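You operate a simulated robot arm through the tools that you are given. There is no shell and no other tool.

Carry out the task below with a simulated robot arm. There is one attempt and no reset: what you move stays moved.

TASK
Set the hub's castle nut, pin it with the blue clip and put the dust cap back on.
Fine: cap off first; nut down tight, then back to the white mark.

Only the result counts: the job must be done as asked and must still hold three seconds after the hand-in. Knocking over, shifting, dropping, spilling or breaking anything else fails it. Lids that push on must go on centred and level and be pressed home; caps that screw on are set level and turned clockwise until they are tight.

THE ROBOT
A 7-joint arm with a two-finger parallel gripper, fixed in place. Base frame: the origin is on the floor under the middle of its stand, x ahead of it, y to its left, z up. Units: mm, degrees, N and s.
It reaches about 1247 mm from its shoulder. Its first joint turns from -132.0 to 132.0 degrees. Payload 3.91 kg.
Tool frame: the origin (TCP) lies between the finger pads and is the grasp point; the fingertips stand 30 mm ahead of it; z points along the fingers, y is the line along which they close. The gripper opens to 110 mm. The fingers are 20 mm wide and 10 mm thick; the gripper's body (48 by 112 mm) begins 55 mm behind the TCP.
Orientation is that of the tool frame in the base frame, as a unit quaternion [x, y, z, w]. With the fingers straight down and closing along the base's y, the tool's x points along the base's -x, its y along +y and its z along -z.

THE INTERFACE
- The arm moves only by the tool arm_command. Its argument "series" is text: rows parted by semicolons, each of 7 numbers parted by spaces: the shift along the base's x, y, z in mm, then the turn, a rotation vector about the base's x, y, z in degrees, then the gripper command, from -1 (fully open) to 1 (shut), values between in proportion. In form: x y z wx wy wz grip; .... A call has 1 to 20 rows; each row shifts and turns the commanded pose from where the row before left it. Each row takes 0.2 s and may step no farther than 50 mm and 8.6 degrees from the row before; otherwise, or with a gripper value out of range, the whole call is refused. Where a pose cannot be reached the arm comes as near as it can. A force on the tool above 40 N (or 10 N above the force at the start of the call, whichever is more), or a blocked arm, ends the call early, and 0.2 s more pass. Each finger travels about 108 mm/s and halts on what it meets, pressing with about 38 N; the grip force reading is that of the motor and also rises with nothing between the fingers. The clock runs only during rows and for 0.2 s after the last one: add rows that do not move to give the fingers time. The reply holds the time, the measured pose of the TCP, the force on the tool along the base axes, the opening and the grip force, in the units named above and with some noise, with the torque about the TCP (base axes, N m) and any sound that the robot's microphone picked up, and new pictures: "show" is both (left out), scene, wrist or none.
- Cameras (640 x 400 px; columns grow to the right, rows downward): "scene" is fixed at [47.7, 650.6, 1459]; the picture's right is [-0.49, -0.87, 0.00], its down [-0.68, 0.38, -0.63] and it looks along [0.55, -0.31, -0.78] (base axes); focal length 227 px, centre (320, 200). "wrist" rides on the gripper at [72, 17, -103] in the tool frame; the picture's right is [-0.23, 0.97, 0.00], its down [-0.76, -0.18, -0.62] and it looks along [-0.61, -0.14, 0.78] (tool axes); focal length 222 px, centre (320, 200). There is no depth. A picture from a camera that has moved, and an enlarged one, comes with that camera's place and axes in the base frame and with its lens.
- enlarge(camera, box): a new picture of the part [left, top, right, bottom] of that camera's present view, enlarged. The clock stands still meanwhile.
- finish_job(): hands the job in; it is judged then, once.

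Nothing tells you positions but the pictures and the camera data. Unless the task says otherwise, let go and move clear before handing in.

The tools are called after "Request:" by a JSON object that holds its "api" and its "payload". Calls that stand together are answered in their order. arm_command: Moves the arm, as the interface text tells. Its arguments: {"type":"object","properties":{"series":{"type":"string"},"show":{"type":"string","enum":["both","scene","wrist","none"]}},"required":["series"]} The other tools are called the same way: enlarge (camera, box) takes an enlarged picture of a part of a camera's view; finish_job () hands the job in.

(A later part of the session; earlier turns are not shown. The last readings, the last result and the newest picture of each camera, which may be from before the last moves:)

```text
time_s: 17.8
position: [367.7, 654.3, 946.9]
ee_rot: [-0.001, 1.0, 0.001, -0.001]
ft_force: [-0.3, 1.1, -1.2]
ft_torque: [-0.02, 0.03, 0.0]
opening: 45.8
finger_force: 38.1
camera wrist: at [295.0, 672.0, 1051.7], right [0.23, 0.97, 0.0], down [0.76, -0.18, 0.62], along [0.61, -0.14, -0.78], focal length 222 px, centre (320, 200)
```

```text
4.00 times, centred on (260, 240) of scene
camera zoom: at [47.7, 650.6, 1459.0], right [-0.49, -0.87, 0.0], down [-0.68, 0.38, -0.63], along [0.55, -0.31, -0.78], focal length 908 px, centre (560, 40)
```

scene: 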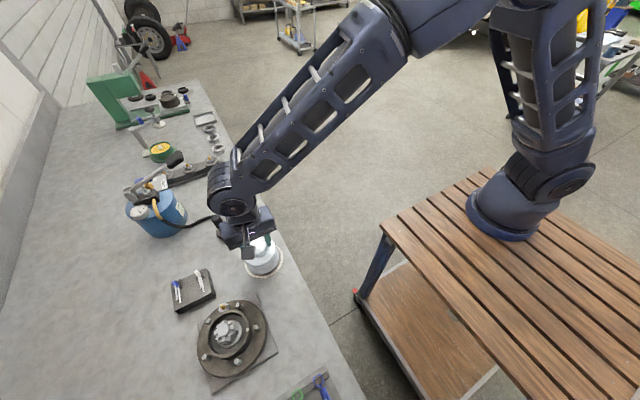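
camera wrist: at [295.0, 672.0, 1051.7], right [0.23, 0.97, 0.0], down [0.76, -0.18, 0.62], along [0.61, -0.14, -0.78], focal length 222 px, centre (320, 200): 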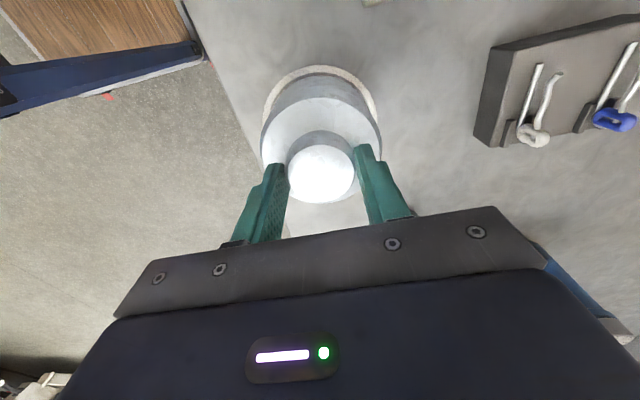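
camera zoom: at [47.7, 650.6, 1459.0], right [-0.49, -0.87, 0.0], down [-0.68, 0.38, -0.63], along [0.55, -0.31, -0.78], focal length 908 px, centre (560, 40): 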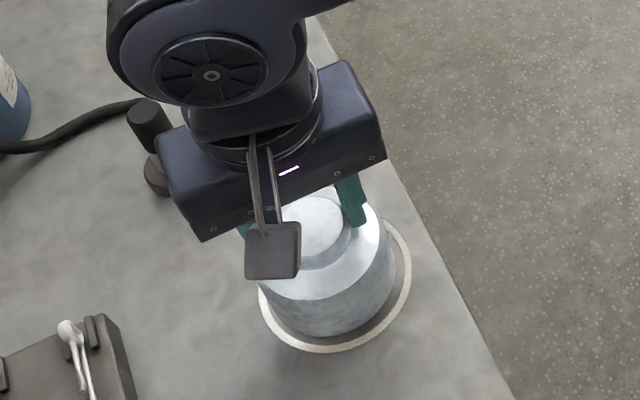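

Still roughly 10 mm of air. I'll continue down in small steps until the force rises.

Request:
{"api": "arm_command", "payload": {"series": "0 0 -2 0 0 0 1; 0 0 -2 0 0 0 1; 0 0 -2 0 0 0 1; 0 0 -1 0 0 0 1; 0 0 -1 0 0 0 1; 0 0 -1 0 0 0 1; 0 0 -1 0 0 0 1"}}

Request:
{"api": "enlarge", "payload": {"camera": "scene", "box": [210, 190, 310, 290]}}

```text
time_s: 19.4
position: [368.8, 654.1, 937.2]
ee_rot: [0.0, 1.0, 0.001, 0.0]
ft_force: [0.0, 0.2, -0.5]
ft_torque: [-0.01, 0.0, -0.01]
opening: 45.6
finger_force: 37.7
camera wrist: at [294.9, 672.3, 1042.0], right [0.23, 0.97, 0.0], down [0.76, -0.18, 0.62], along [0.61, -0.14, -0.78], focal length 222 px, centre (320, 200)
```

scene: 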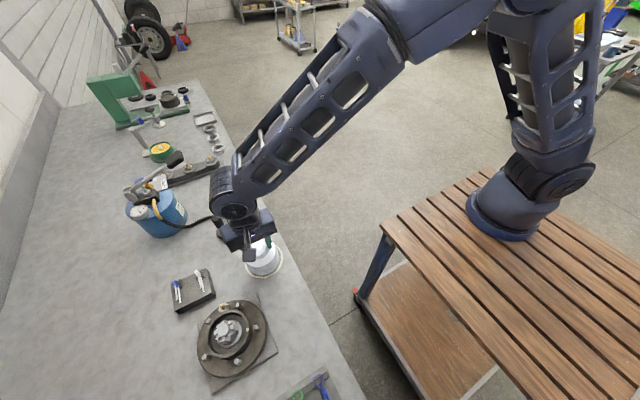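
wrist: 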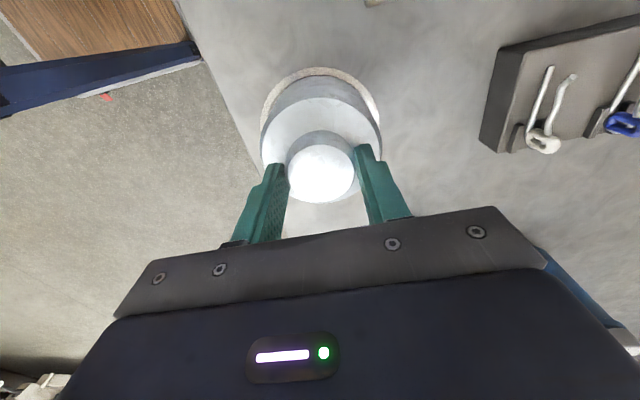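

```text
4.00 times, centred on (260, 240) of scene
camera zoom: at [47.7, 650.6, 1459.0], right [-0.49, -0.87, 0.0], down [-0.68, 0.38, -0.63], along [0.55, -0.31, -0.78], focal length 908 px, centre (560, 40)
```

zoom: 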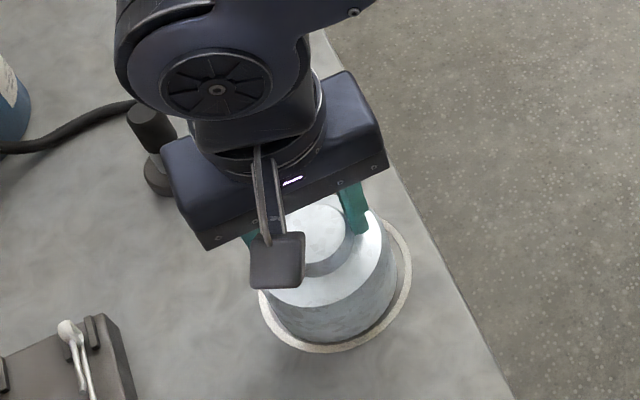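

Very close now. Continuing in 1 mm steps.

Request:
{"api": "arm_command", "payload": {"series": "0 0 -1 0 0 0 1; 0 0 -1 0 0 0 1; 0 0 -1 0 0 0 1; 0 0 -1 0 0 0 1; 0 0 -1 0 0 0 1; 0 0 0 0 0 0 1", "show": "none"}}

```text
time_s: 20.8
position: [367.5, 654.5, 933.5]
ee_rot: [-0.001, 1.0, 0.002, 0.0]
ft_force: [-0.6, -1.6, 0.5]
ft_torque: [-0.08, 0.01, 0.01]
opening: 45.5
finger_force: 38.2
```

Request:
{"api": "arm_command", "payload": {"series": "0 0 -0.7 0 0 0 1; 0 0 -0.7 0 0 0 1; 0 0 -0.6 0 0 0 1; 0 0 0 0 0 0 1", "show": "scene"}}

Request:
{"api": "enlarge", "payload": {"camera": "scene", "box": [220, 220, 300, 290]}}

```text
time_s: 21.8
position: [366.7, 655.0, 932.0]
ee_rot: [-0.001, 1.0, 0.002, 0.0]
ft_force: [-1.8, -0.4, 33.4]
ft_torque: [-0.23, 0.01, 0.0]
opening: 45.4
finger_force: 38.1
```

scene: 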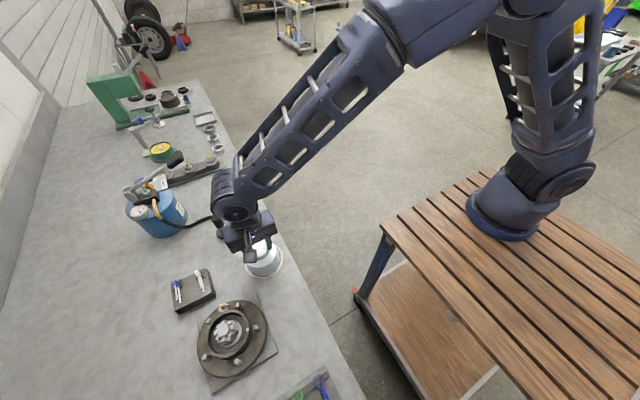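

```text
5.71 times, centred on (260, 255) of scene
camera zoom: at [47.7, 650.6, 1459.0], right [-0.49, -0.87, 0.0], down [-0.68, 0.38, -0.63], along [0.55, -0.31, -0.78], focal length 1297 px, centre (663, -114)
```

zoom: 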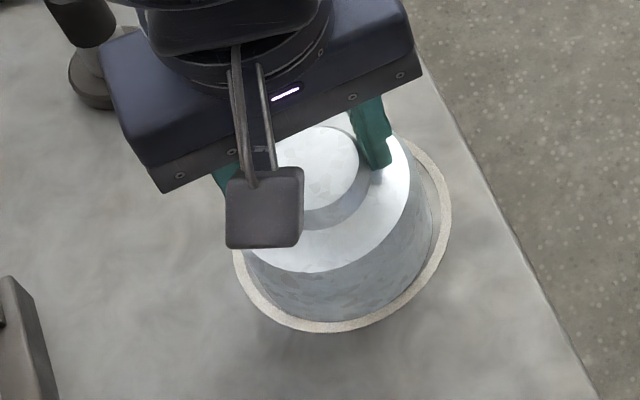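

Contact with the bench at TCP z≈932.5. I'll relax the load, open, and rise clear of the cap.

Request:
{"api": "arm_command", "payload": {"series": "0 0 1.2 0 0 0 1; 0 0 0 0 0 0 0.1; 0 0 0 0 0 0 -0.1; 0 0 0 0 0 0 -0.3; 0 0 0 0 0 0 -0.3; 0 0 10 0 0 0 -0.3; 0 0 25 0 0 0 -0.3; 0 0 40 0 0 0 -0.3; 0 0 40 0 0 0 -0.3"}}

```text
time_s: 23.8
position: [368.2, 655.5, 1046.5]
ee_rot: [0.0, 1.0, 0.001, -0.001]
ft_force: [-0.7, 0.1, -1.1]
ft_torque: [0.0, -0.01, 0.02]
opening: 71.6
finger_force: 0.0
camera wrist: at [295.5, 672.4, 1150.3], right [0.23, 0.97, 0.0], down [0.76, -0.18, 0.62], along [0.61, -0.14, -0.78], focal length 222 px, centre (320, 200)
```

scene: 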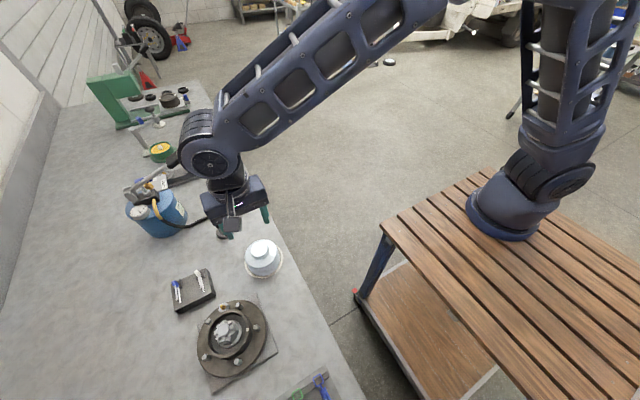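
wrist: 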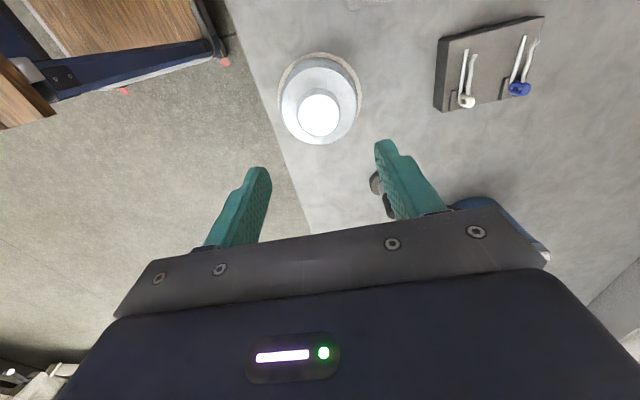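

The cap is parked upright in the ring. Next I'll move the camera to view the castle nut closely.

Request:
{"api": "arm_command", "payload": {"series": "-34.7 22.5 0 0 0 0 -0.3; -34.7 22.5 0 0 0 0 -0.3; -34.7 22.5 0 0 0 0 -0.3; -34.7 22.5 0 0 0 0 -0.3; -34.7 22.5 0 0 0 0 -0.3; -34.7 22.5 0 0 0 0 -0.3; 0 0 0 0 0 0 -0.3"}}

Request:
{"api": "enlarge", "payload": {"camera": "wrist", "box": [260, 60, 400, 180]}}

Request:
{"api": "enlarge", "payload": {"camera": "wrist", "box": [290, 90, 350, 140]}}

```text
time_s: 25.4
position: [158.4, 789.7, 1046.8]
ee_rot: [-0.001, 1.0, 0.002, 0.0]
ft_force: [0.6, -0.9, 0.4]
ft_torque: [-0.02, 0.05, 0.0]
opening: 71.5
finger_force: 0.0
camera wrist: at [86.0, 807.7, 1151.0], right [0.23, 0.97, 0.0], down [0.76, -0.18, 0.62], along [0.61, -0.14, -0.78], focal length 222 px, centre (320, 200)
```

scene: 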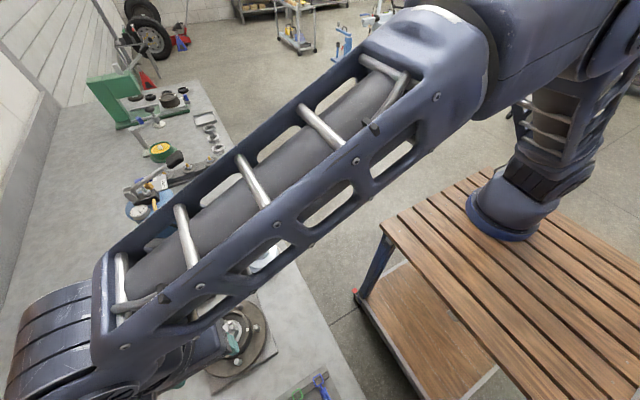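
wrist: 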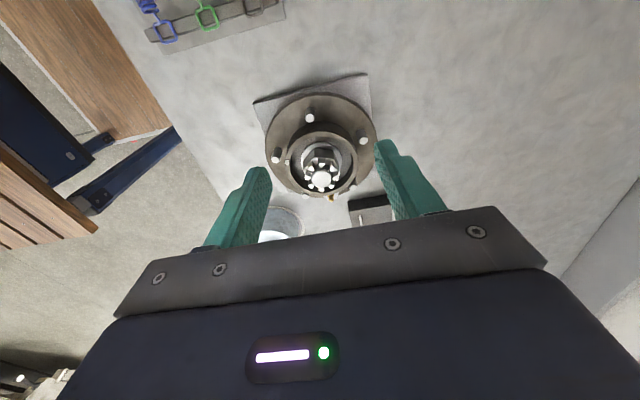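

```text
3.33 times, centred on (330, 120) of wrist
camera zoom: at [86.0, 807.7, 1151.0], right [0.23, 0.97, 0.0], down [0.76, -0.18, 0.62], along [0.61, -0.14, -0.78], focal length 740 px, centre (287, 467)
```

zoom: 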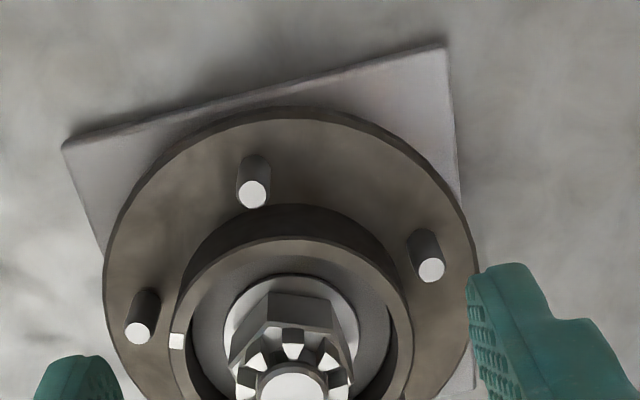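

```text
8.00 times, centred on (320, 115) of wrist
camera zoom: at [86.0, 807.7, 1151.0], right [0.23, 0.97, 0.0], down [0.76, -0.18, 0.62], along [0.61, -0.14, -0.78], focal length 1777 px, centre (320, 880)
```

zoom: 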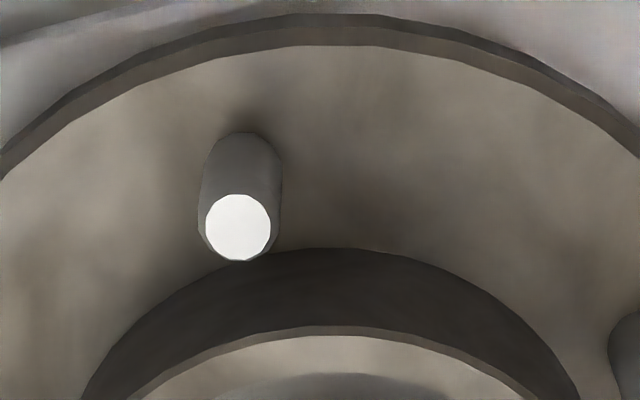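

Request:
{"api": "enlarge", "payload": {"camera": "wrist", "box": [260, 90, 390, 215]}}

Request:
{"api": "enlarge", "payload": {"camera": "wrist", "box": [285, 130, 360, 205]}}

Request:
{"api": "enlarge", "payload": {"camera": "wrist", "box": [300, 150, 345, 200]}}

```text
3.20 times, centred on (325, 152) of wrist
camera zoom: at [86.0, 807.7, 1151.0], right [0.23, 0.97, 0.0], down [0.76, -0.18, 0.62], along [0.61, -0.14, -0.78], focal length 711 px, centre (304, 352)
```

zoom: 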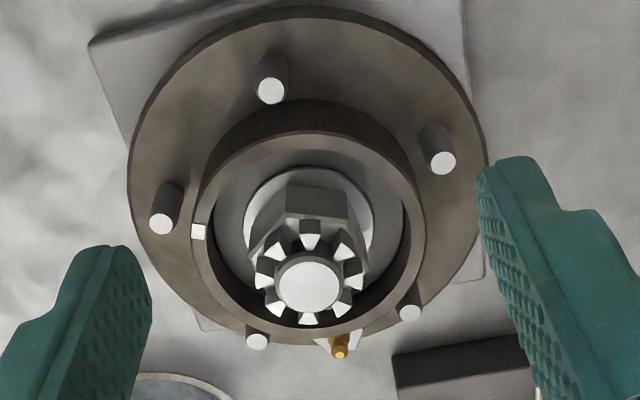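

```text
5.33 times, centred on (322, 168) of wrist
camera zoom: at [86.0, 807.7, 1151.0], right [0.23, 0.97, 0.0], down [0.76, -0.18, 0.62], along [0.61, -0.14, -0.78], focal length 1185 px, centre (307, 373)
```

zoom: 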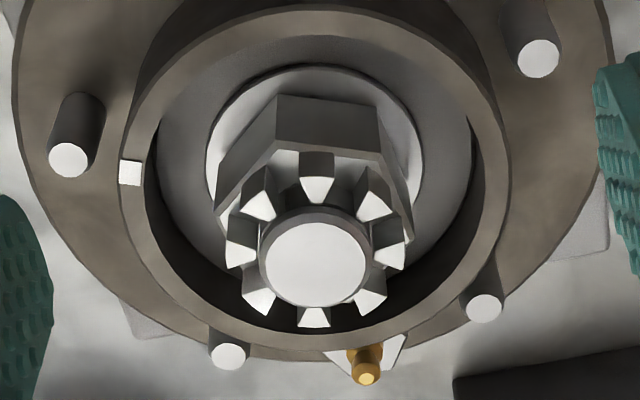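

```text
8.00 times, centred on (322, 175) of wrist
camera zoom: at [86.0, 807.7, 1151.0], right [0.23, 0.97, 0.0], down [0.76, -0.18, 0.62], along [0.61, -0.14, -0.78], focal length 1777 px, centre (300, 400)
```

zoom: 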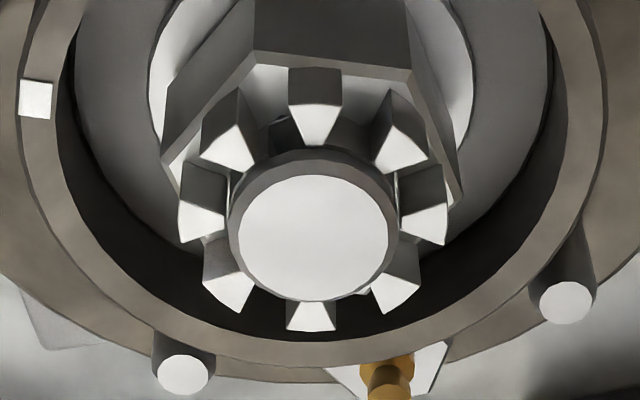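

Excellent detail: eight-slot castle nut in a 77 mm bore, with a spindle end above it. I'll look more closely for the pin hole in the spindle and any mark on the nut.

Request:
{"api": "enlarge", "payload": {"camera": "wrist", "box": [310, 158, 335, 178]}}

Request:
{"api": "enlarge", "payload": {"camera": "wrist", "box": [300, 172, 345, 200]}}

Request:
{"api": "enlarge", "payload": {"camera": "scene", "box": [200, 300, 280, 370]}}

```text
16.00 times, centred on (322, 168) of wrist
camera zoom: at [86.0, 807.7, 1151.0], right [0.23, 0.97, 0.0], down [0.76, -0.18, 0.62], along [0.61, -0.14, -0.78], focal length 3554 px, centre (280, 712)
```

zoom: 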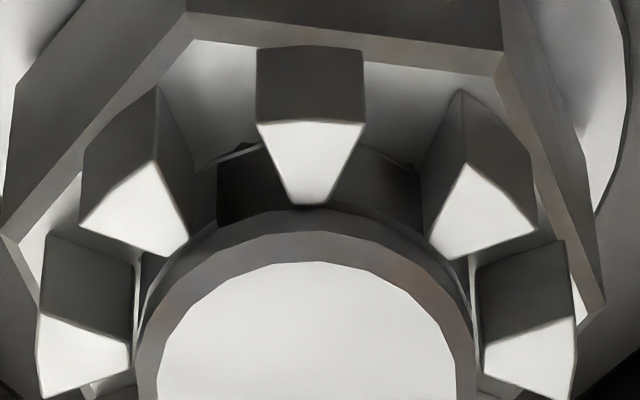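

```text
14.22 times, centred on (322, 186) of wrist
camera zoom: at [86.0, 807.7, 1151.0], right [0.23, 0.97, 0.0], down [0.76, -0.18, 0.62], along [0.61, -0.14, -0.78], focal length 3159 px, centre (284, 399)
```

zoom: 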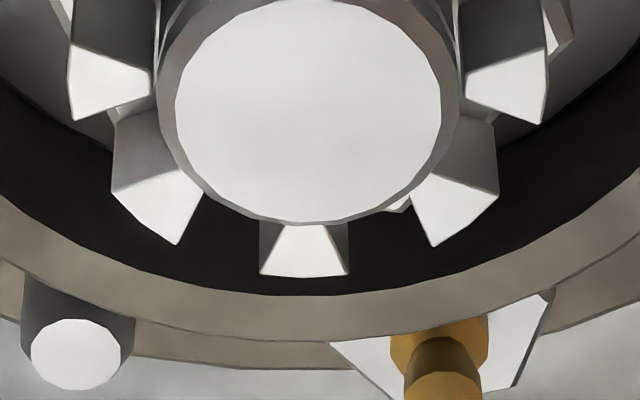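

```text
5.71 times, centred on (240, 335) of scene
camera zoom: at [47.7, 650.6, 1459.0], right [-0.49, -0.87, 0.0], down [-0.68, 0.38, -0.63], along [0.55, -0.31, -0.78], focal length 1297 px, centre (777, -571)
```

zoom: 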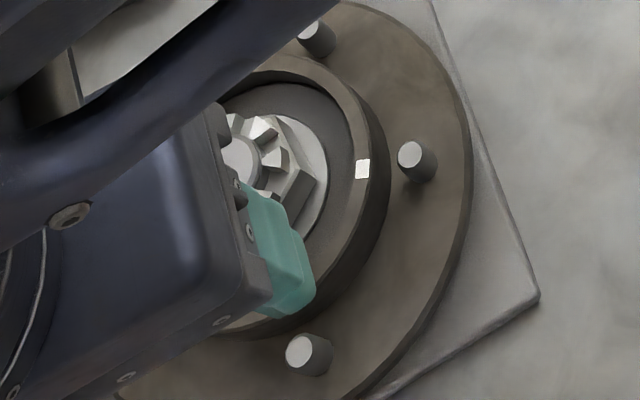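

No obvious mark on the nut; a slot must end up facing the white mark. I'll swing the hand about 70° around the vertical, which lines the fingers up with the nut's flats and puts the camera on the mark's side.

Request:
{"api": "arm_command", "payload": {"series": "2.94 -7 0 0 0 7.72 -0.3; 2.94 -7 0 0 0 7.72 -0.3; 2.94 -7 0 0 0 7.72 -0.3; 2.94 -7 0 0 0 7.72 -0.3; 2.94 -7 0 0 0 7.72 -0.3; 2.94 -7 0 0 0 7.72 -0.3; 2.94 -7 0 0 0 7.72 -0.3; 2.94 -7 0 0 0 7.72 -0.3; 2.94 -7 0 0 0 7.72 -0.3; 0 0 0 0 0 0 -0.3"}}

Request:
{"api": "enlarge", "payload": {"camera": "wrist", "box": [285, 130, 360, 205]}}

Request:
{"api": "enlarge", "payload": {"camera": "wrist", "box": [260, 90, 390, 215]}}

```text
time_s: 27.6
position: [185.7, 726.8, 1046.7]
ee_rot: [-0.571, 0.821, 0.001, -0.001]
ft_force: [0.1, 0.3, 0.2]
ft_torque: [0.02, -0.01, 0.02]
opening: 71.6
finger_force: 0.1
camera wrist: at [144.3, 665.5, 1151.0], right [-0.83, 0.55, 0.0], down [0.43, 0.65, 0.62], along [0.34, 0.52, -0.78], focal length 222 px, centre (320, 200)
```

scene: 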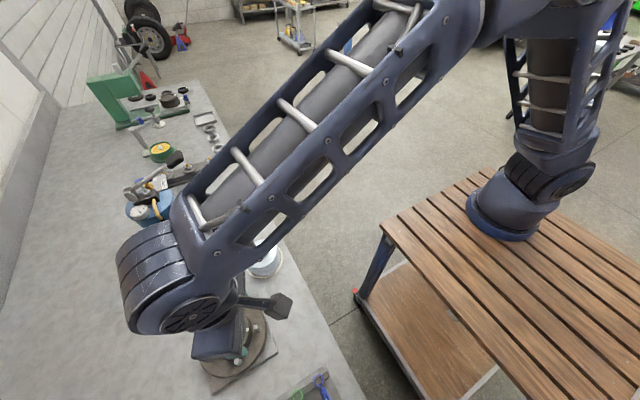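
wrist: 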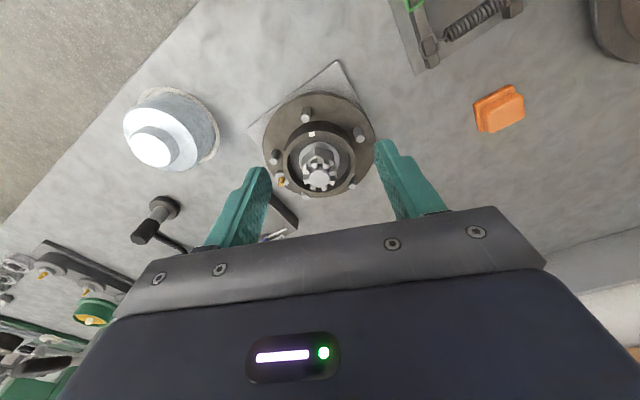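

```text
5.33 times, centred on (322, 168) of wrist
camera zoom: at [144.3, 665.5, 1151.0], right [-0.83, 0.55, 0.0], down [0.43, 0.65, 0.62], along [0.34, 0.52, -0.78], focal length 1185 px, centre (307, 373)
```

zoom: 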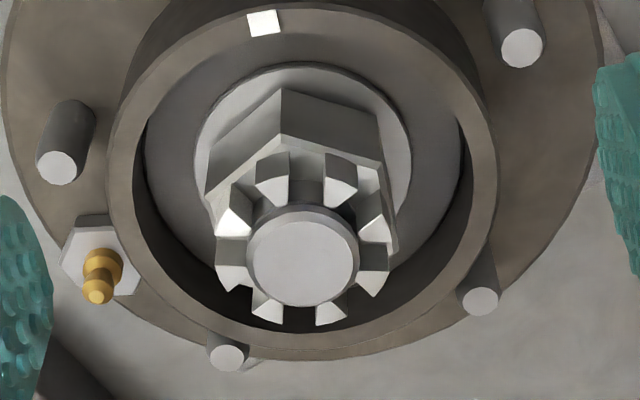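

```text
3.20 times, centred on (325, 152) of wrist
camera zoom: at [144.3, 665.5, 1151.0], right [-0.83, 0.55, 0.0], down [0.43, 0.65, 0.62], along [0.34, 0.52, -0.78], focal length 711 px, centre (304, 352)
```

zoom: 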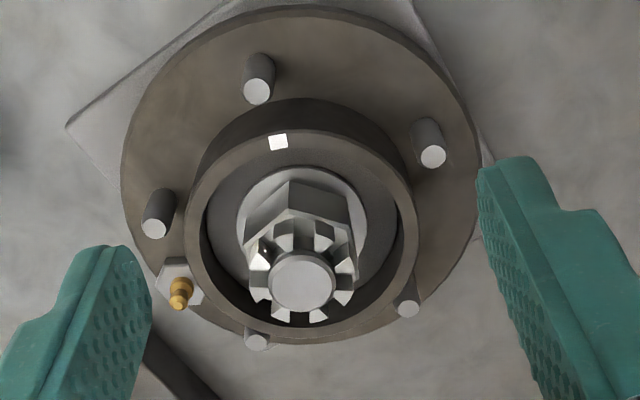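

Request:
{"api": "enlarge", "payload": {"camera": "wrist", "box": [300, 150, 340, 185]}}

Request:
{"api": "enlarge", "payload": {"camera": "wrist", "box": [308, 155, 333, 175]}}

```text
11.43 times, centred on (320, 168) of wrist
camera zoom: at [144.3, 665.5, 1151.0], right [-0.83, 0.55, 0.0], down [0.43, 0.65, 0.62], along [0.34, 0.52, -0.78], focal length 2538 px, centre (320, 571)
```

zoom: 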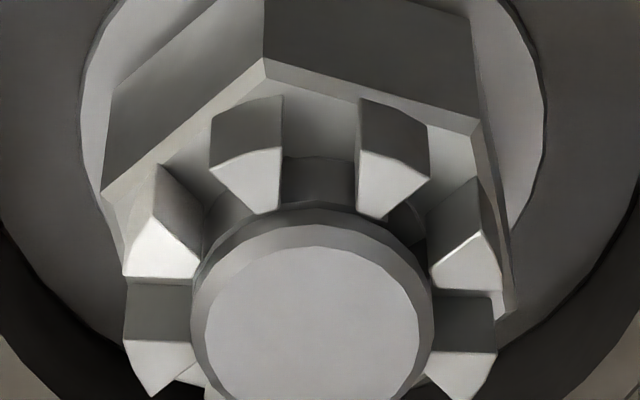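

```text
16.00 times, centred on (320, 165) of wrist
camera zoom: at [144.3, 665.5, 1151.0], right [-0.83, 0.55, 0.0], down [0.43, 0.65, 0.62], along [0.34, 0.52, -0.78], focal length 3554 px, centre (312, 760)
```

zoom: 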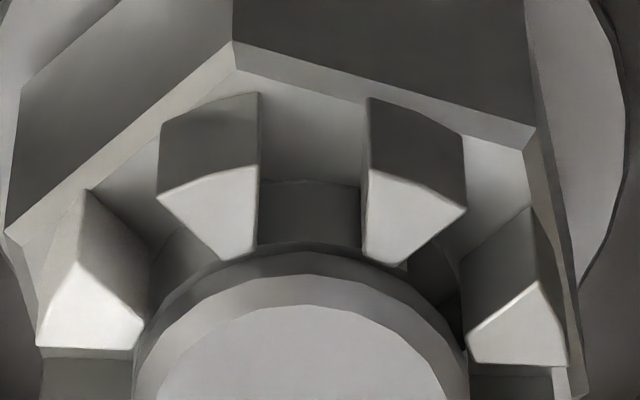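

From two views the nut axis is near (219, 778), hex flats about 37 mm across with a flat facing ~160°, hex top near z≈928. I'll bring the fingers over the nut at a part-open width and check.

Request:
{"api": "arm_command", "payload": {"series": "11 17 0 0 0 0 0; 11 17 -10 0 0 0 0.1; 11.2 16.8 -15 0 0 0 0.16; 0 0 -15 0 0 0 0.16; 0 0 0 0 0 0 0.16"}}

Request:
{"api": "enlarge", "payload": {"camera": "wrist", "box": [250, 70, 400, 220]}}

Request:
{"api": "enlarge", "payload": {"camera": "scene", "box": [180, 280, 280, 380]}}

```text
time_s: 28.8
position: [218.2, 777.4, 1007.0]
ee_rot: [-0.57, 0.822, 0.001, -0.001]
ft_force: [-0.9, 0.6, -0.5]
ft_torque: [-0.01, 0.01, -0.02]
opening: 46.1
finger_force: 0.0
camera wrist: at [177.4, 716.2, 1111.0], right [-0.83, 0.55, 0.0], down [0.43, 0.65, 0.62], along [0.34, 0.52, -0.78], focal length 222 px, centre (320, 200)
```

scene: 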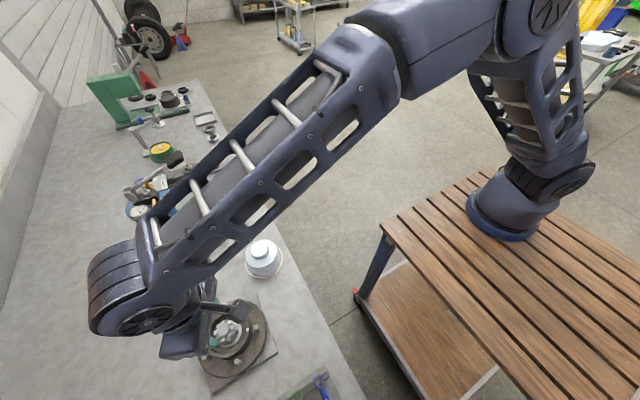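
wrist: 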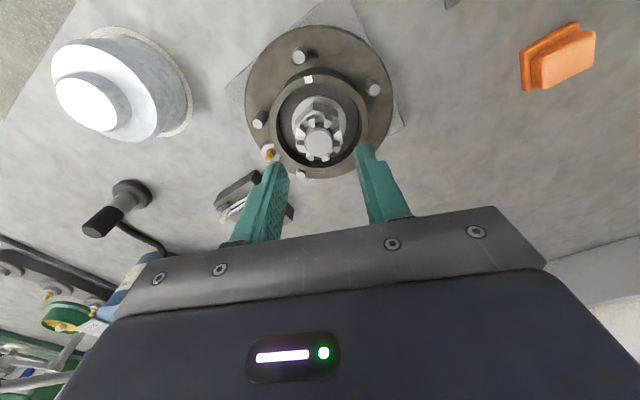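

```text
2.67 times, centred on (325, 145) of wrist
camera zoom: at [177.4, 716.2, 1111.0], right [-0.83, 0.55, 0.0], down [0.43, 0.65, 0.62], along [0.34, 0.52, -0.78], focal length 592 px, centre (307, 347)
```

zoom: 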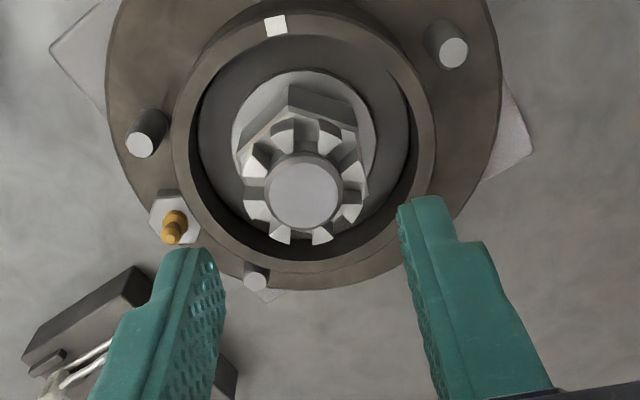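

```text
4.00 times, centred on (230, 330) of scene
camera zoom: at [47.7, 650.6, 1459.0], right [-0.49, -0.87, 0.0], down [-0.68, 0.38, -0.63], along [0.55, -0.31, -0.78], focal length 908 px, centre (680, -320)
```

zoom: 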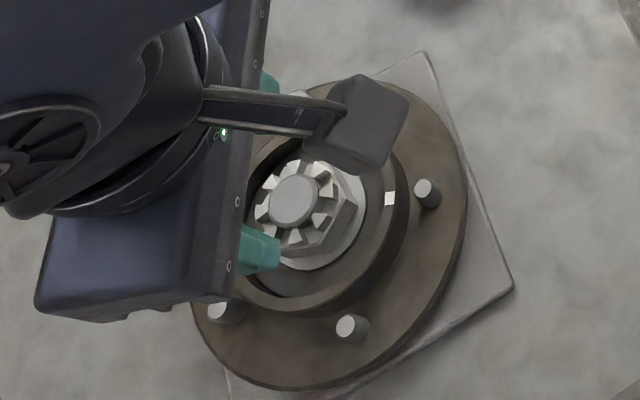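

The nut axis refines to about (219.2, 777.2). I'll lower so the fingers straddle the castle prongs and check clearance before going onto the hex.

Request:
{"api": "arm_command", "payload": {"series": "0.7 -0.3 -20 0 0 0 0.16; 0 0 -15 0 0 0 0.16; 0 0 -8 0 0 0 0.16; 0 0 0 0 0 0 0.16"}}

Request:
{"api": "enlarge", "payload": {"camera": "wrist", "box": [250, 80, 400, 230]}}

Request:
{"api": "enlarge", "payload": {"camera": "scene", "box": [190, 290, 270, 370]}}

```text
time_s: 29.8
position: [219.3, 777.0, 962.5]
ee_rot: [-0.57, 0.822, 0.002, -0.001]
ft_force: [-1.2, -1.2, 0.2]
ft_torque: [0.02, 0.01, 0.02]
opening: 46.1
finger_force: 0.0
camera wrist: at [177.9, 716.0, 1067.3], right [-0.83, 0.55, 0.0], down [0.43, 0.65, 0.62], along [0.34, 0.52, -0.78], focal length 222 px, centre (320, 200)
```

scene: 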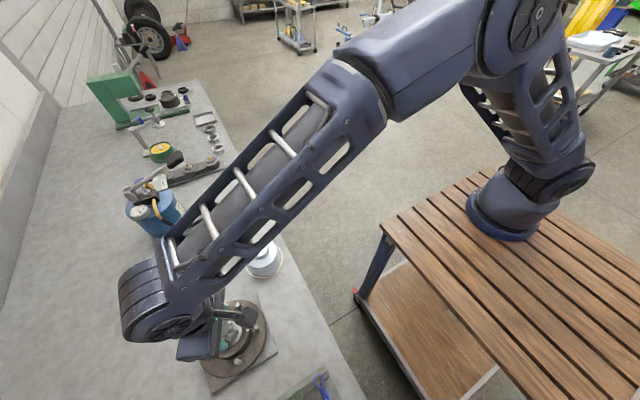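
wrist: 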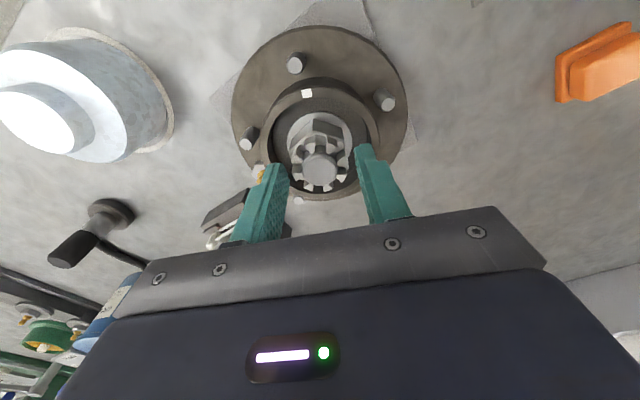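

```text
2.67 times, centred on (325, 155) of wrist
camera zoom: at [177.9, 716.0, 1067.3], right [-0.83, 0.55, 0.0], down [0.43, 0.65, 0.62], along [0.34, 0.52, -0.78], focal length 592 px, centre (307, 320)
```

zoom: 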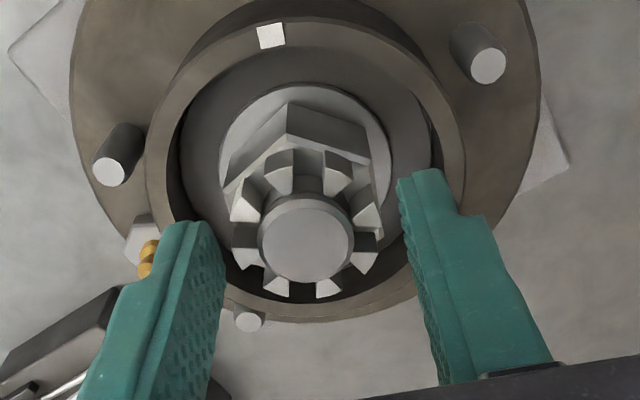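

```text
5.00 times, centred on (230, 330) of scene
camera zoom: at [47.7, 650.6, 1459.0], right [-0.49, -0.87, 0.0], down [-0.68, 0.38, -0.63], along [0.55, -0.31, -0.78], focal length 1135 px, centre (770, -450)
```

zoom: 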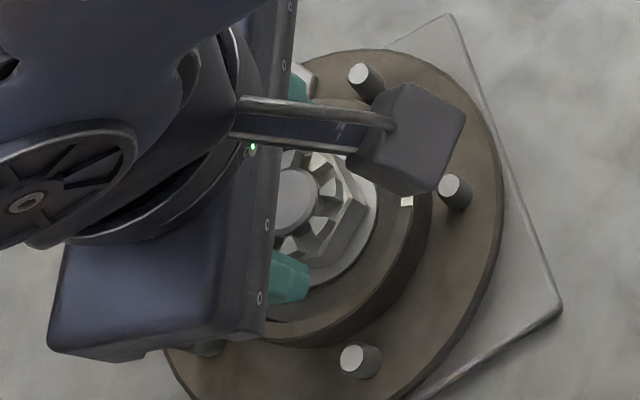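

Clearance looks good on both sides. I'll go down about 16 mm more so the tips straddle the hex, then close gently.

Request:
{"api": "arm_command", "payload": {"series": "0 0 -6 0 0 0 0.16; 0 0 -6 0 0 0 0.16; 0 0 -4 0 0 0 0.16; 0 0 0 0 0 0 0.16"}}

Request:
{"api": "enlarge", "payload": {"camera": "wrist", "box": [250, 80, 400, 230]}}

Request:
{"api": "enlarge", "payload": {"camera": "scene", "box": [200, 300, 260, 360]}}

```text
time_s: 30.8
position: [218.9, 777.8, 948.4]
ee_rot: [-0.57, 0.822, 0.002, -0.001]
ft_force: [0.1, -0.2, -0.2]
ft_torque: [0.01, -0.04, -0.01]
opening: 46.1
finger_force: 0.1
camera wrist: at [178.1, 716.0, 1052.1], right [-0.83, 0.55, 0.0], down [0.43, 0.65, 0.62], along [0.34, 0.52, -0.78], focal length 222 px, centre (320, 200)
```

scene: 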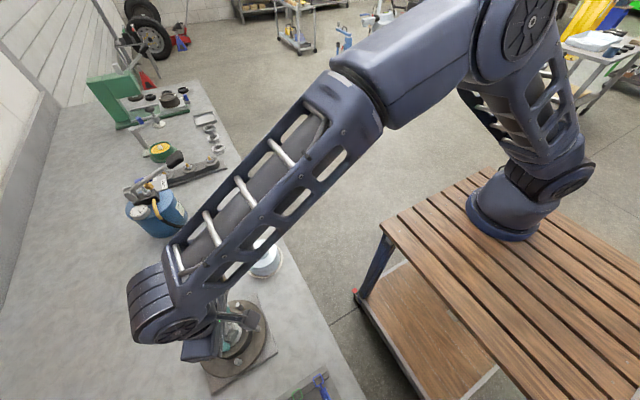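
wrist: 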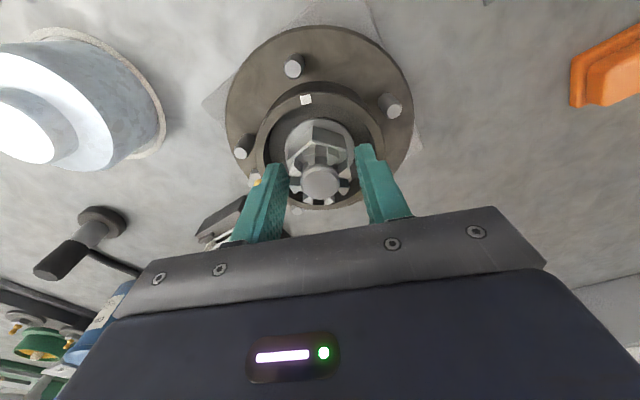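

```text
2.67 times, centred on (325, 155) of wrist
camera zoom: at [178.1, 716.0, 1052.1], right [-0.83, 0.55, 0.0], down [0.43, 0.65, 0.62], along [0.34, 0.52, -0.78], focal length 592 px, centre (307, 320)
```

zoom: 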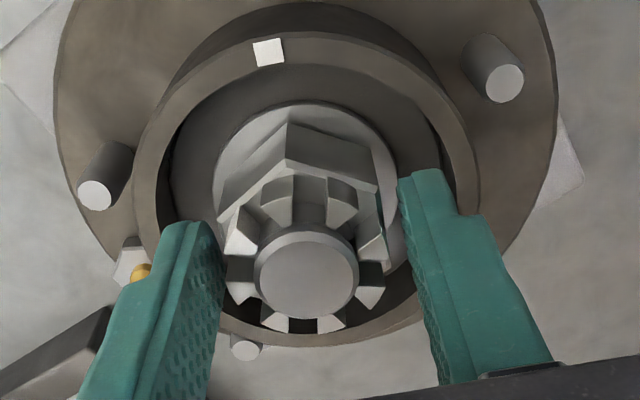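

```text
6.67 times, centred on (230, 330) of scene
camera zoom: at [47.7, 650.6, 1459.0], right [-0.49, -0.87, 0.0], down [-0.68, 0.38, -0.63], along [0.55, -0.31, -0.78], focal length 1513 px, centre (920, -667)
```

zoom: 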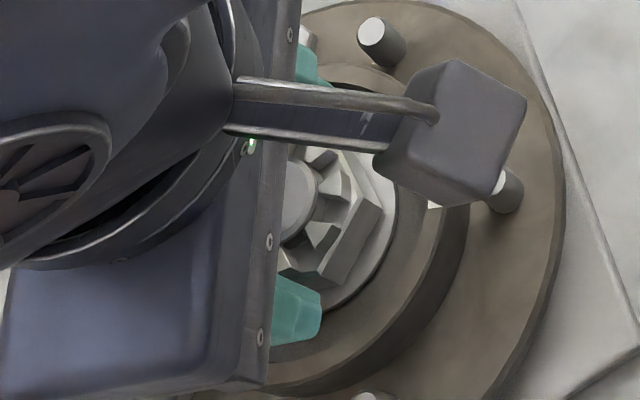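

Tips are only about 5 mm onto the hex. I'll go down 7 mm more into the bore, with clearance all round, and then close on the flats.

Request:
{"api": "arm_command", "payload": {"series": "0 -0.3 -4 0 0 0 0.16; 0 0 -3 0 0 0 0.16; 0 0 0 0 0 0 0.2; 0 0 0 0 0 0 0.26; 0 0 0 0 0 0 0.32; 0 0 0 0 0 0 0.36; 0 0 0 0 0 0 0.36", "show": "wrist"}}

Request:
{"api": "enlarge", "payload": {"camera": "wrist", "box": [250, 80, 400, 230]}}

```text
time_s: 32.4
position: [219.3, 776.8, 941.7]
ee_rot: [-0.571, 0.821, 0.001, 0.0]
ft_force: [1.1, -0.9, 0.4]
ft_torque: [-0.27, -0.48, 0.0]
opening: 41.7
finger_force: 44.8
camera wrist: at [178.2, 715.5, 1045.1], right [-0.83, 0.55, 0.0], down [0.43, 0.65, 0.62], along [0.34, 0.52, -0.78], focal length 222 px, centre (320, 200)
```

wrist: 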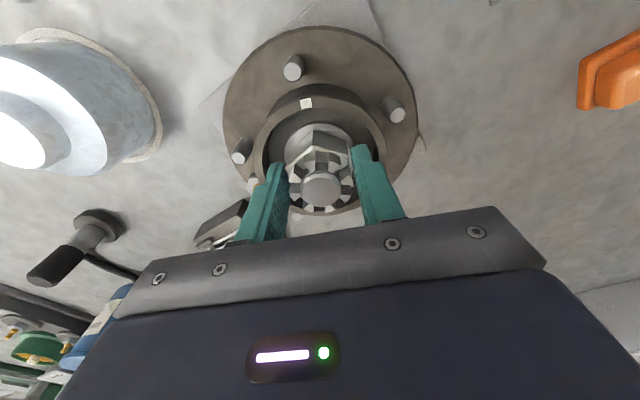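

```text
2.67 times, centred on (325, 155) of wrist
camera zoom: at [178.2, 715.5, 1045.1], right [-0.83, 0.55, 0.0], down [0.43, 0.65, 0.62], along [0.34, 0.52, -0.78], focal length 592 px, centre (307, 320)
```

zoom: 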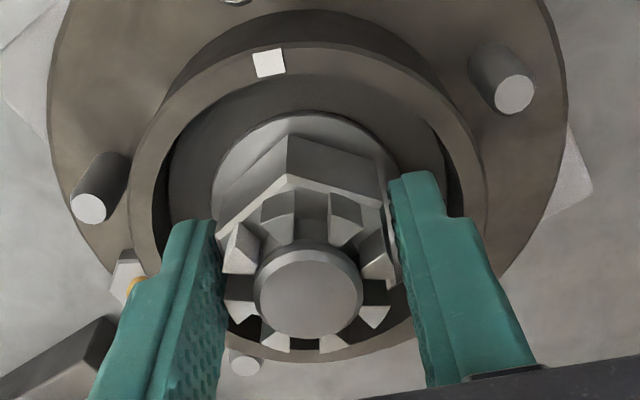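

The fingers are seated on the hex (41.7 mm). I'll squeeze fully and turn clockwise in small increments, watching the torque.

Request:
{"api": "arm_command", "payload": {"series": "0 0 0 0 0 0 1; 0 0 0 0 0 -4 1; 0 0 0 0 0 -5 1; 0 0 0 0 0 -5 1; 0 0 0 0 0 0 1", "show": "wrist"}}

Request:
{"api": "enlarge", "payload": {"camera": "wrist", "box": [250, 80, 400, 230]}}

```text
time_s: 33.6
position: [219.3, 777.1, 940.4]
ee_rot: [-0.465, 0.885, 0.002, -0.001]
ft_force: [0.9, -2.6, 5.5]
ft_torque: [-0.59, -0.35, 0.0]
opening: 41.5
finger_force: 45.0
camera wrist: at [164.1, 727.4, 1045.1], right [-0.67, 0.74, 0.0], down [0.58, 0.53, 0.62], along [0.46, 0.42, -0.78], focal length 222 px, centre (320, 200)
```

wrist: 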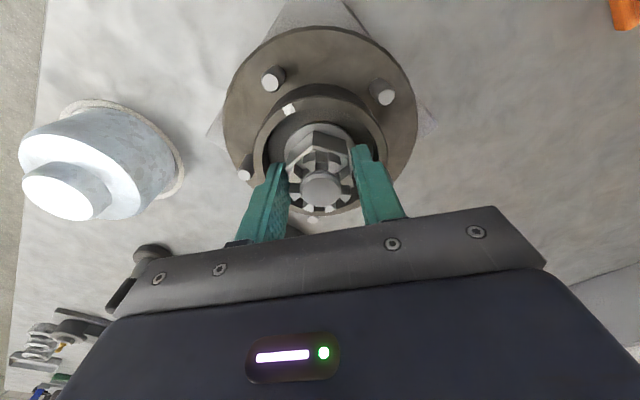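

```text
2.67 times, centred on (325, 155) of wrist
camera zoom: at [164.1, 727.4, 1045.1], right [-0.67, 0.74, 0.0], down [0.58, 0.53, 0.62], along [0.46, 0.42, -0.78], focal length 592 px, centre (307, 320)
```

zoom: 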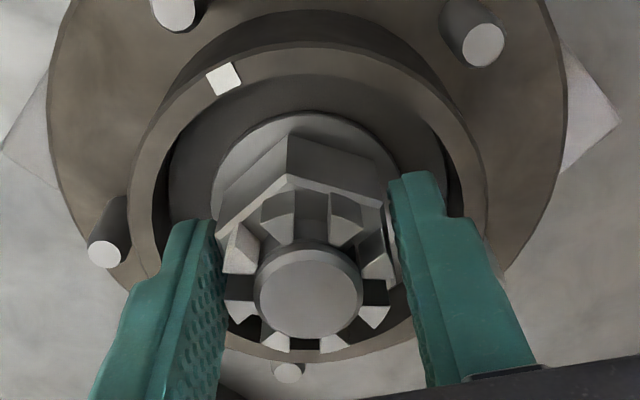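

The nut turns freely with the hand (no torque yet). I'll keep turning clockwise.

Request:
{"api": "arm_command", "payload": {"series": "0 0 0 0 0 -8 1; 0 0 0 0 0 -8 1; 0 0 0 0 0 -8 1; 0 0 0 0 0 -8 1; 0 0 0 0 0 -8 1; 0 0 0 0 0 0 1", "show": "wrist"}}

```text
time_s: 35.0
position: [217.5, 777.0, 940.8]
ee_rot: [-0.134, 0.991, 0.003, 0.0]
ft_force: [-7.5, 20.2, 4.6]
ft_torque: [0.35, -0.17, 0.02]
opening: 41.8
finger_force: 44.7
camera wrist: at [143.9, 775.0, 1045.1], right [-0.04, 1.0, 0.0], down [0.78, 0.03, 0.62], along [0.62, 0.03, -0.78], focal length 222 px, centre (320, 200)
```

wrist: 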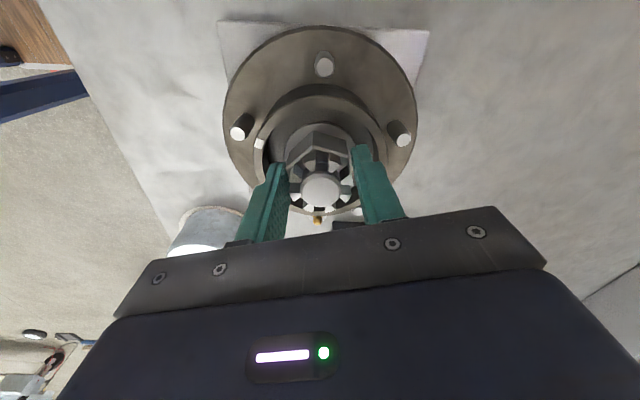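

Still no tightening torque, but a sideways load shows the hand is about 1 mm off the nut axis. I'll shift to relieve it and keep turning clockwise.

Request:
{"api": "arm_command", "payload": {"series": "-0.5 0.8 0 0 0 0 1; 0 0.14 0 0 0 -8 1; 0 0.14 0 0 0 -8 1; 0 0.14 0 0 0 -8 1; 0 0.14 0 0 0 -8 1; 0 0.14 0 0 0 -8 1; 0 0 0 0 0 0 1", "show": "wrist"}}

```text
time_s: 36.6
position: [218.3, 778.3, 940.1]
ee_rot: [0.213, 0.977, 0.0, 0.0]
ft_force: [1.2, 16.9, -1.2]
ft_torque: [0.45, -0.2, 0.99]
opening: 40.7
finger_force: 44.6
camera wrist: at [160.1, 824.6, 1044.2], right [0.61, 0.79, 0.0], down [0.62, -0.48, 0.62], along [0.49, -0.38, -0.78], focal length 222 px, centre (320, 200)
```

wrist: 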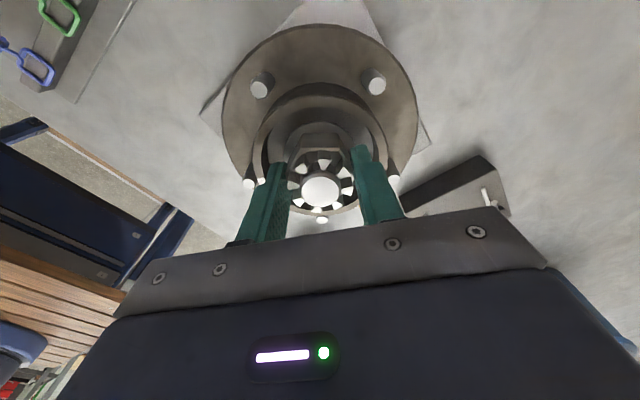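

Torque has jumped to about 1 N·m — the nut is seating. I'll check whether the nut stayed aligned with the fingers.

Request:
{"api": "enlarge", "payload": {"camera": "wrist", "box": [250, 80, 400, 230]}}

Request:
{"api": "enlarge", "payload": {"camera": "wrist", "box": [285, 130, 360, 215]}}

```text
2.67 times, centred on (325, 155) of wrist
camera zoom: at [160.1, 824.6, 1044.2], right [0.61, 0.79, 0.0], down [0.62, -0.48, 0.62], along [0.49, -0.38, -0.78], focal length 592 px, centre (307, 320)
```

zoom: 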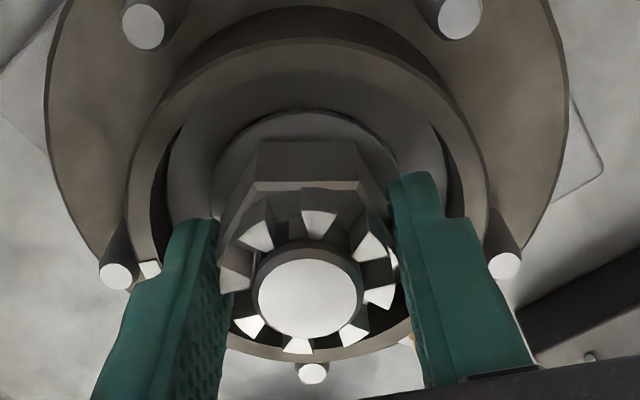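

```text
4.71 times, centred on (322, 172) of wrist
camera zoom: at [160.1, 824.6, 1044.2], right [0.61, 0.79, 0.0], down [0.62, -0.48, 0.62], along [0.49, -0.38, -0.78], focal length 1045 px, centre (308, 329)
```

zoom: 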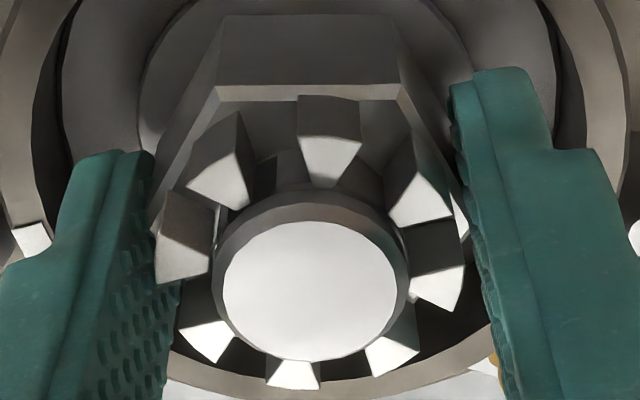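

The nut has stopped and the fingers slipped about 17° past the flats. I'll look closer at the slots before re-gripping square on the flats.

Request:
{"api": "enlarge", "payload": {"camera": "wrist", "box": [300, 140, 345, 185]}}

Request:
{"api": "enlarge", "payload": {"camera": "wrist", "box": [295, 175, 350, 220]}}

```text
8.89 times, centred on (322, 162) of wrist
camera zoom: at [160.1, 824.6, 1044.2], right [0.61, 0.79, 0.0], down [0.62, -0.48, 0.62], along [0.49, -0.38, -0.78], focal length 1974 px, centre (298, 533)
```

zoom: 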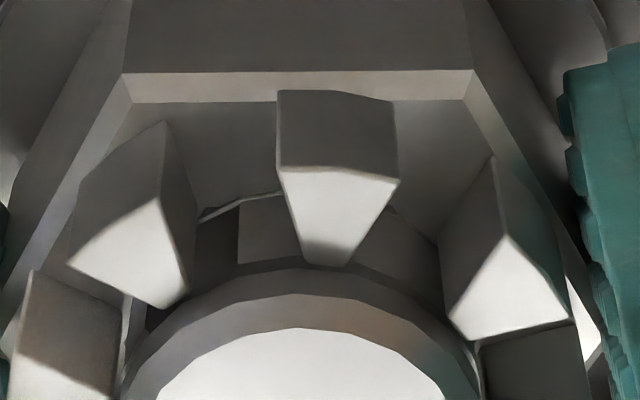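

```text
8.89 times, centred on (322, 198) of wrist
camera zoom: at [160.1, 824.6, 1044.2], right [0.61, 0.79, 0.0], down [0.62, -0.48, 0.62], along [0.49, -0.38, -0.78], focal length 1974 px, centre (298, 222)
```

zoom: 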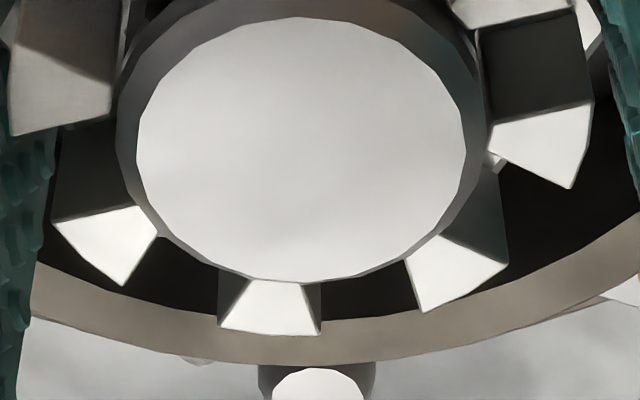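

I see a dark cross-hole in the spindle through one slot (roughly facing −x). I'll open, rise above the nut, and examine the spindle from a couple of angles before the final tightening.

Request:
{"api": "arm_command", "payload": {"series": "0 0 0 0 0 0 0.4; 0 0 0 0 0 0 0.1; 0 0 0 0 0 0 0.08; 0 0 0 0 0 0 0.08; 0 0 10 0 0 0 0.08; 0 0 20 0 0 0 0.08; -10 0 20 0 0 8 0.08; -20 3 10 0 0 8 0; -20 3 0 0 0 8 0; -10 3 0 0 0 8 0; 0 0 0 0 0 8 0; 0 0 0 0 0 0 0"}}

Request:
{"api": "enlarge", "payload": {"camera": "wrist", "box": [280, 120, 370, 210]}}

Request:
{"api": "enlarge", "payload": {"camera": "wrist", "box": [300, 140, 345, 180]}}

```text
time_s: 39.2
position: [158.8, 787.2, 1002.3]
ee_rot: [-0.136, 0.991, 0.001, 0.0]
ft_force: [-0.6, -0.2, -0.2]
ft_torque: [-0.02, 0.0, 0.02]
opening: 55.1
finger_force: 0.1
camera wrist: at [84.3, 784.6, 1104.9], right [-0.04, 1.0, 0.0], down [0.78, 0.03, 0.62], along [0.62, 0.03, -0.78], focal length 222 px, centre (320, 200)
```

scene: 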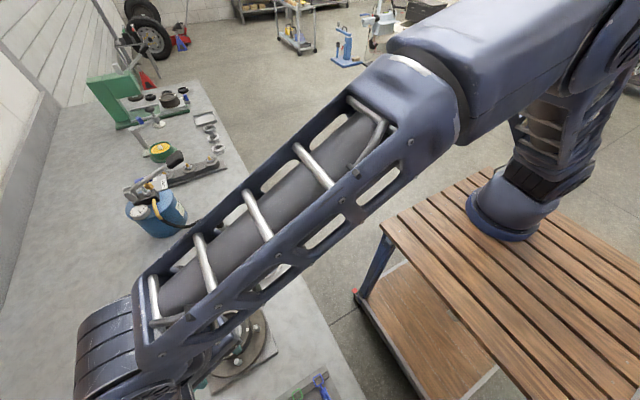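
wrist: 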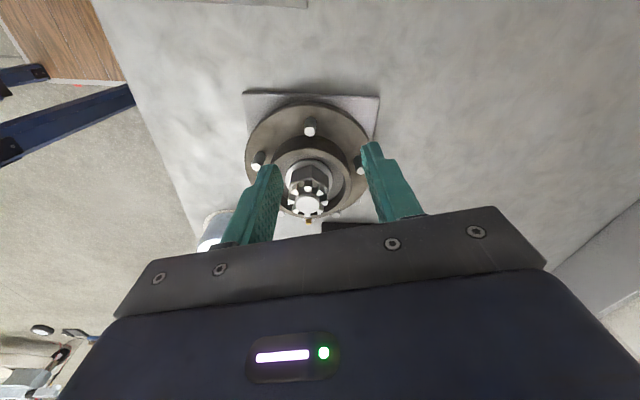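

```text
4.44 times, centred on (325, 165) of wrist
camera zoom: at [84.3, 784.6, 1104.9], right [-0.04, 1.0, 0.0], down [0.78, 0.03, 0.62], along [0.62, 0.03, -0.78], focal length 987 px, centre (298, 356)
```

zoom: 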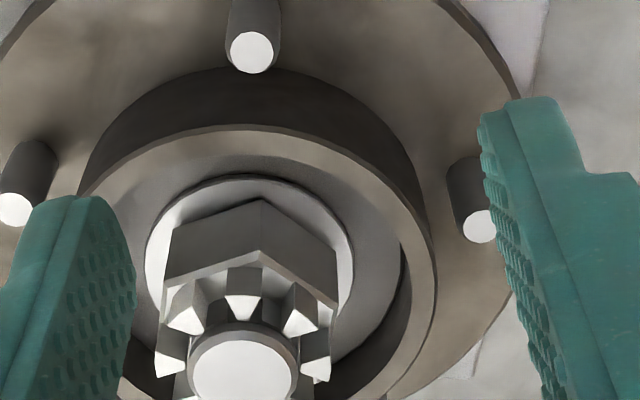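

```text
10.00 times, centred on (322, 160) of wrist
camera zoom: at [84.3, 784.6, 1104.9], right [-0.04, 1.0, 0.0], down [0.78, 0.03, 0.62], along [0.62, 0.03, -0.78], focal length 2221 px, centre (295, 600)
```

zoom: 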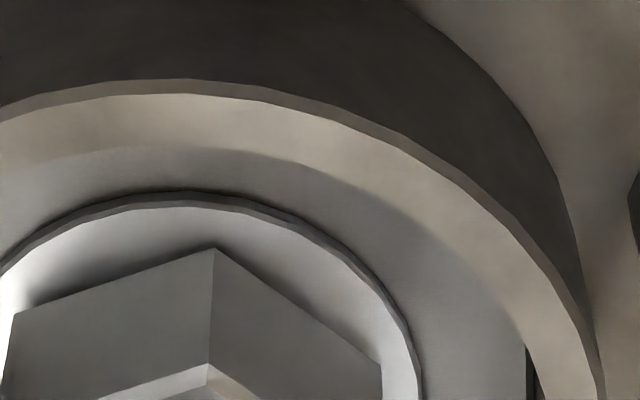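

Request:
{"api": "enlarge", "payload": {"camera": "wrist", "box": [284, 172, 334, 212]}}

Request:
{"api": "enlarge", "payload": {"camera": "wrist", "box": [296, 178, 321, 198]}}

```text
10.00 times, centred on (309, 192) of wrist
camera zoom: at [84.3, 784.6, 1104.9], right [-0.04, 1.0, 0.0], down [0.78, 0.03, 0.62], along [0.62, 0.03, -0.78], focal length 2221 px, centre (430, 280)
```

zoom: 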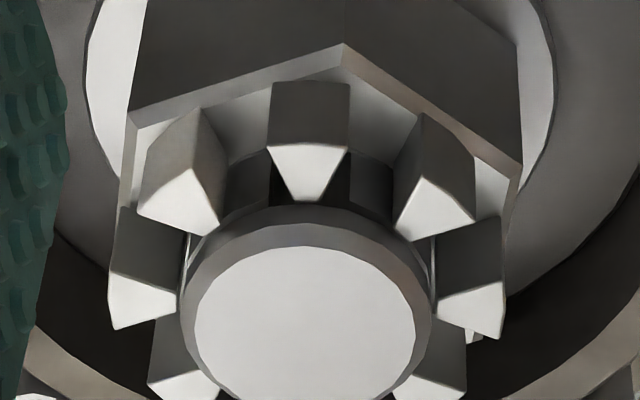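

```text
16.00 times, centred on (308, 188) of wrist
camera zoom: at [84.3, 784.6, 1104.9], right [-0.04, 1.0, 0.0], down [0.78, 0.03, 0.62], along [0.62, 0.03, -0.78], focal length 3554 px, centre (504, 392)
```

zoom: 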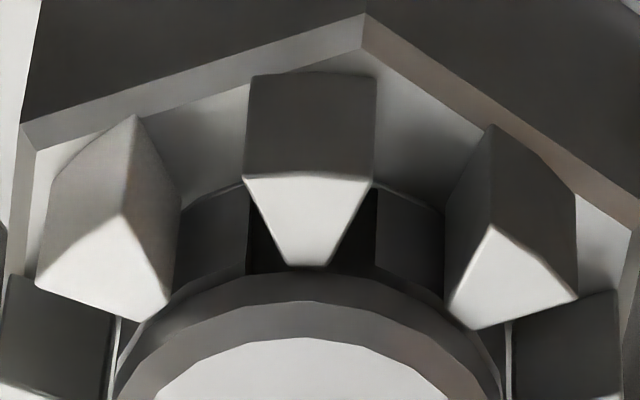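

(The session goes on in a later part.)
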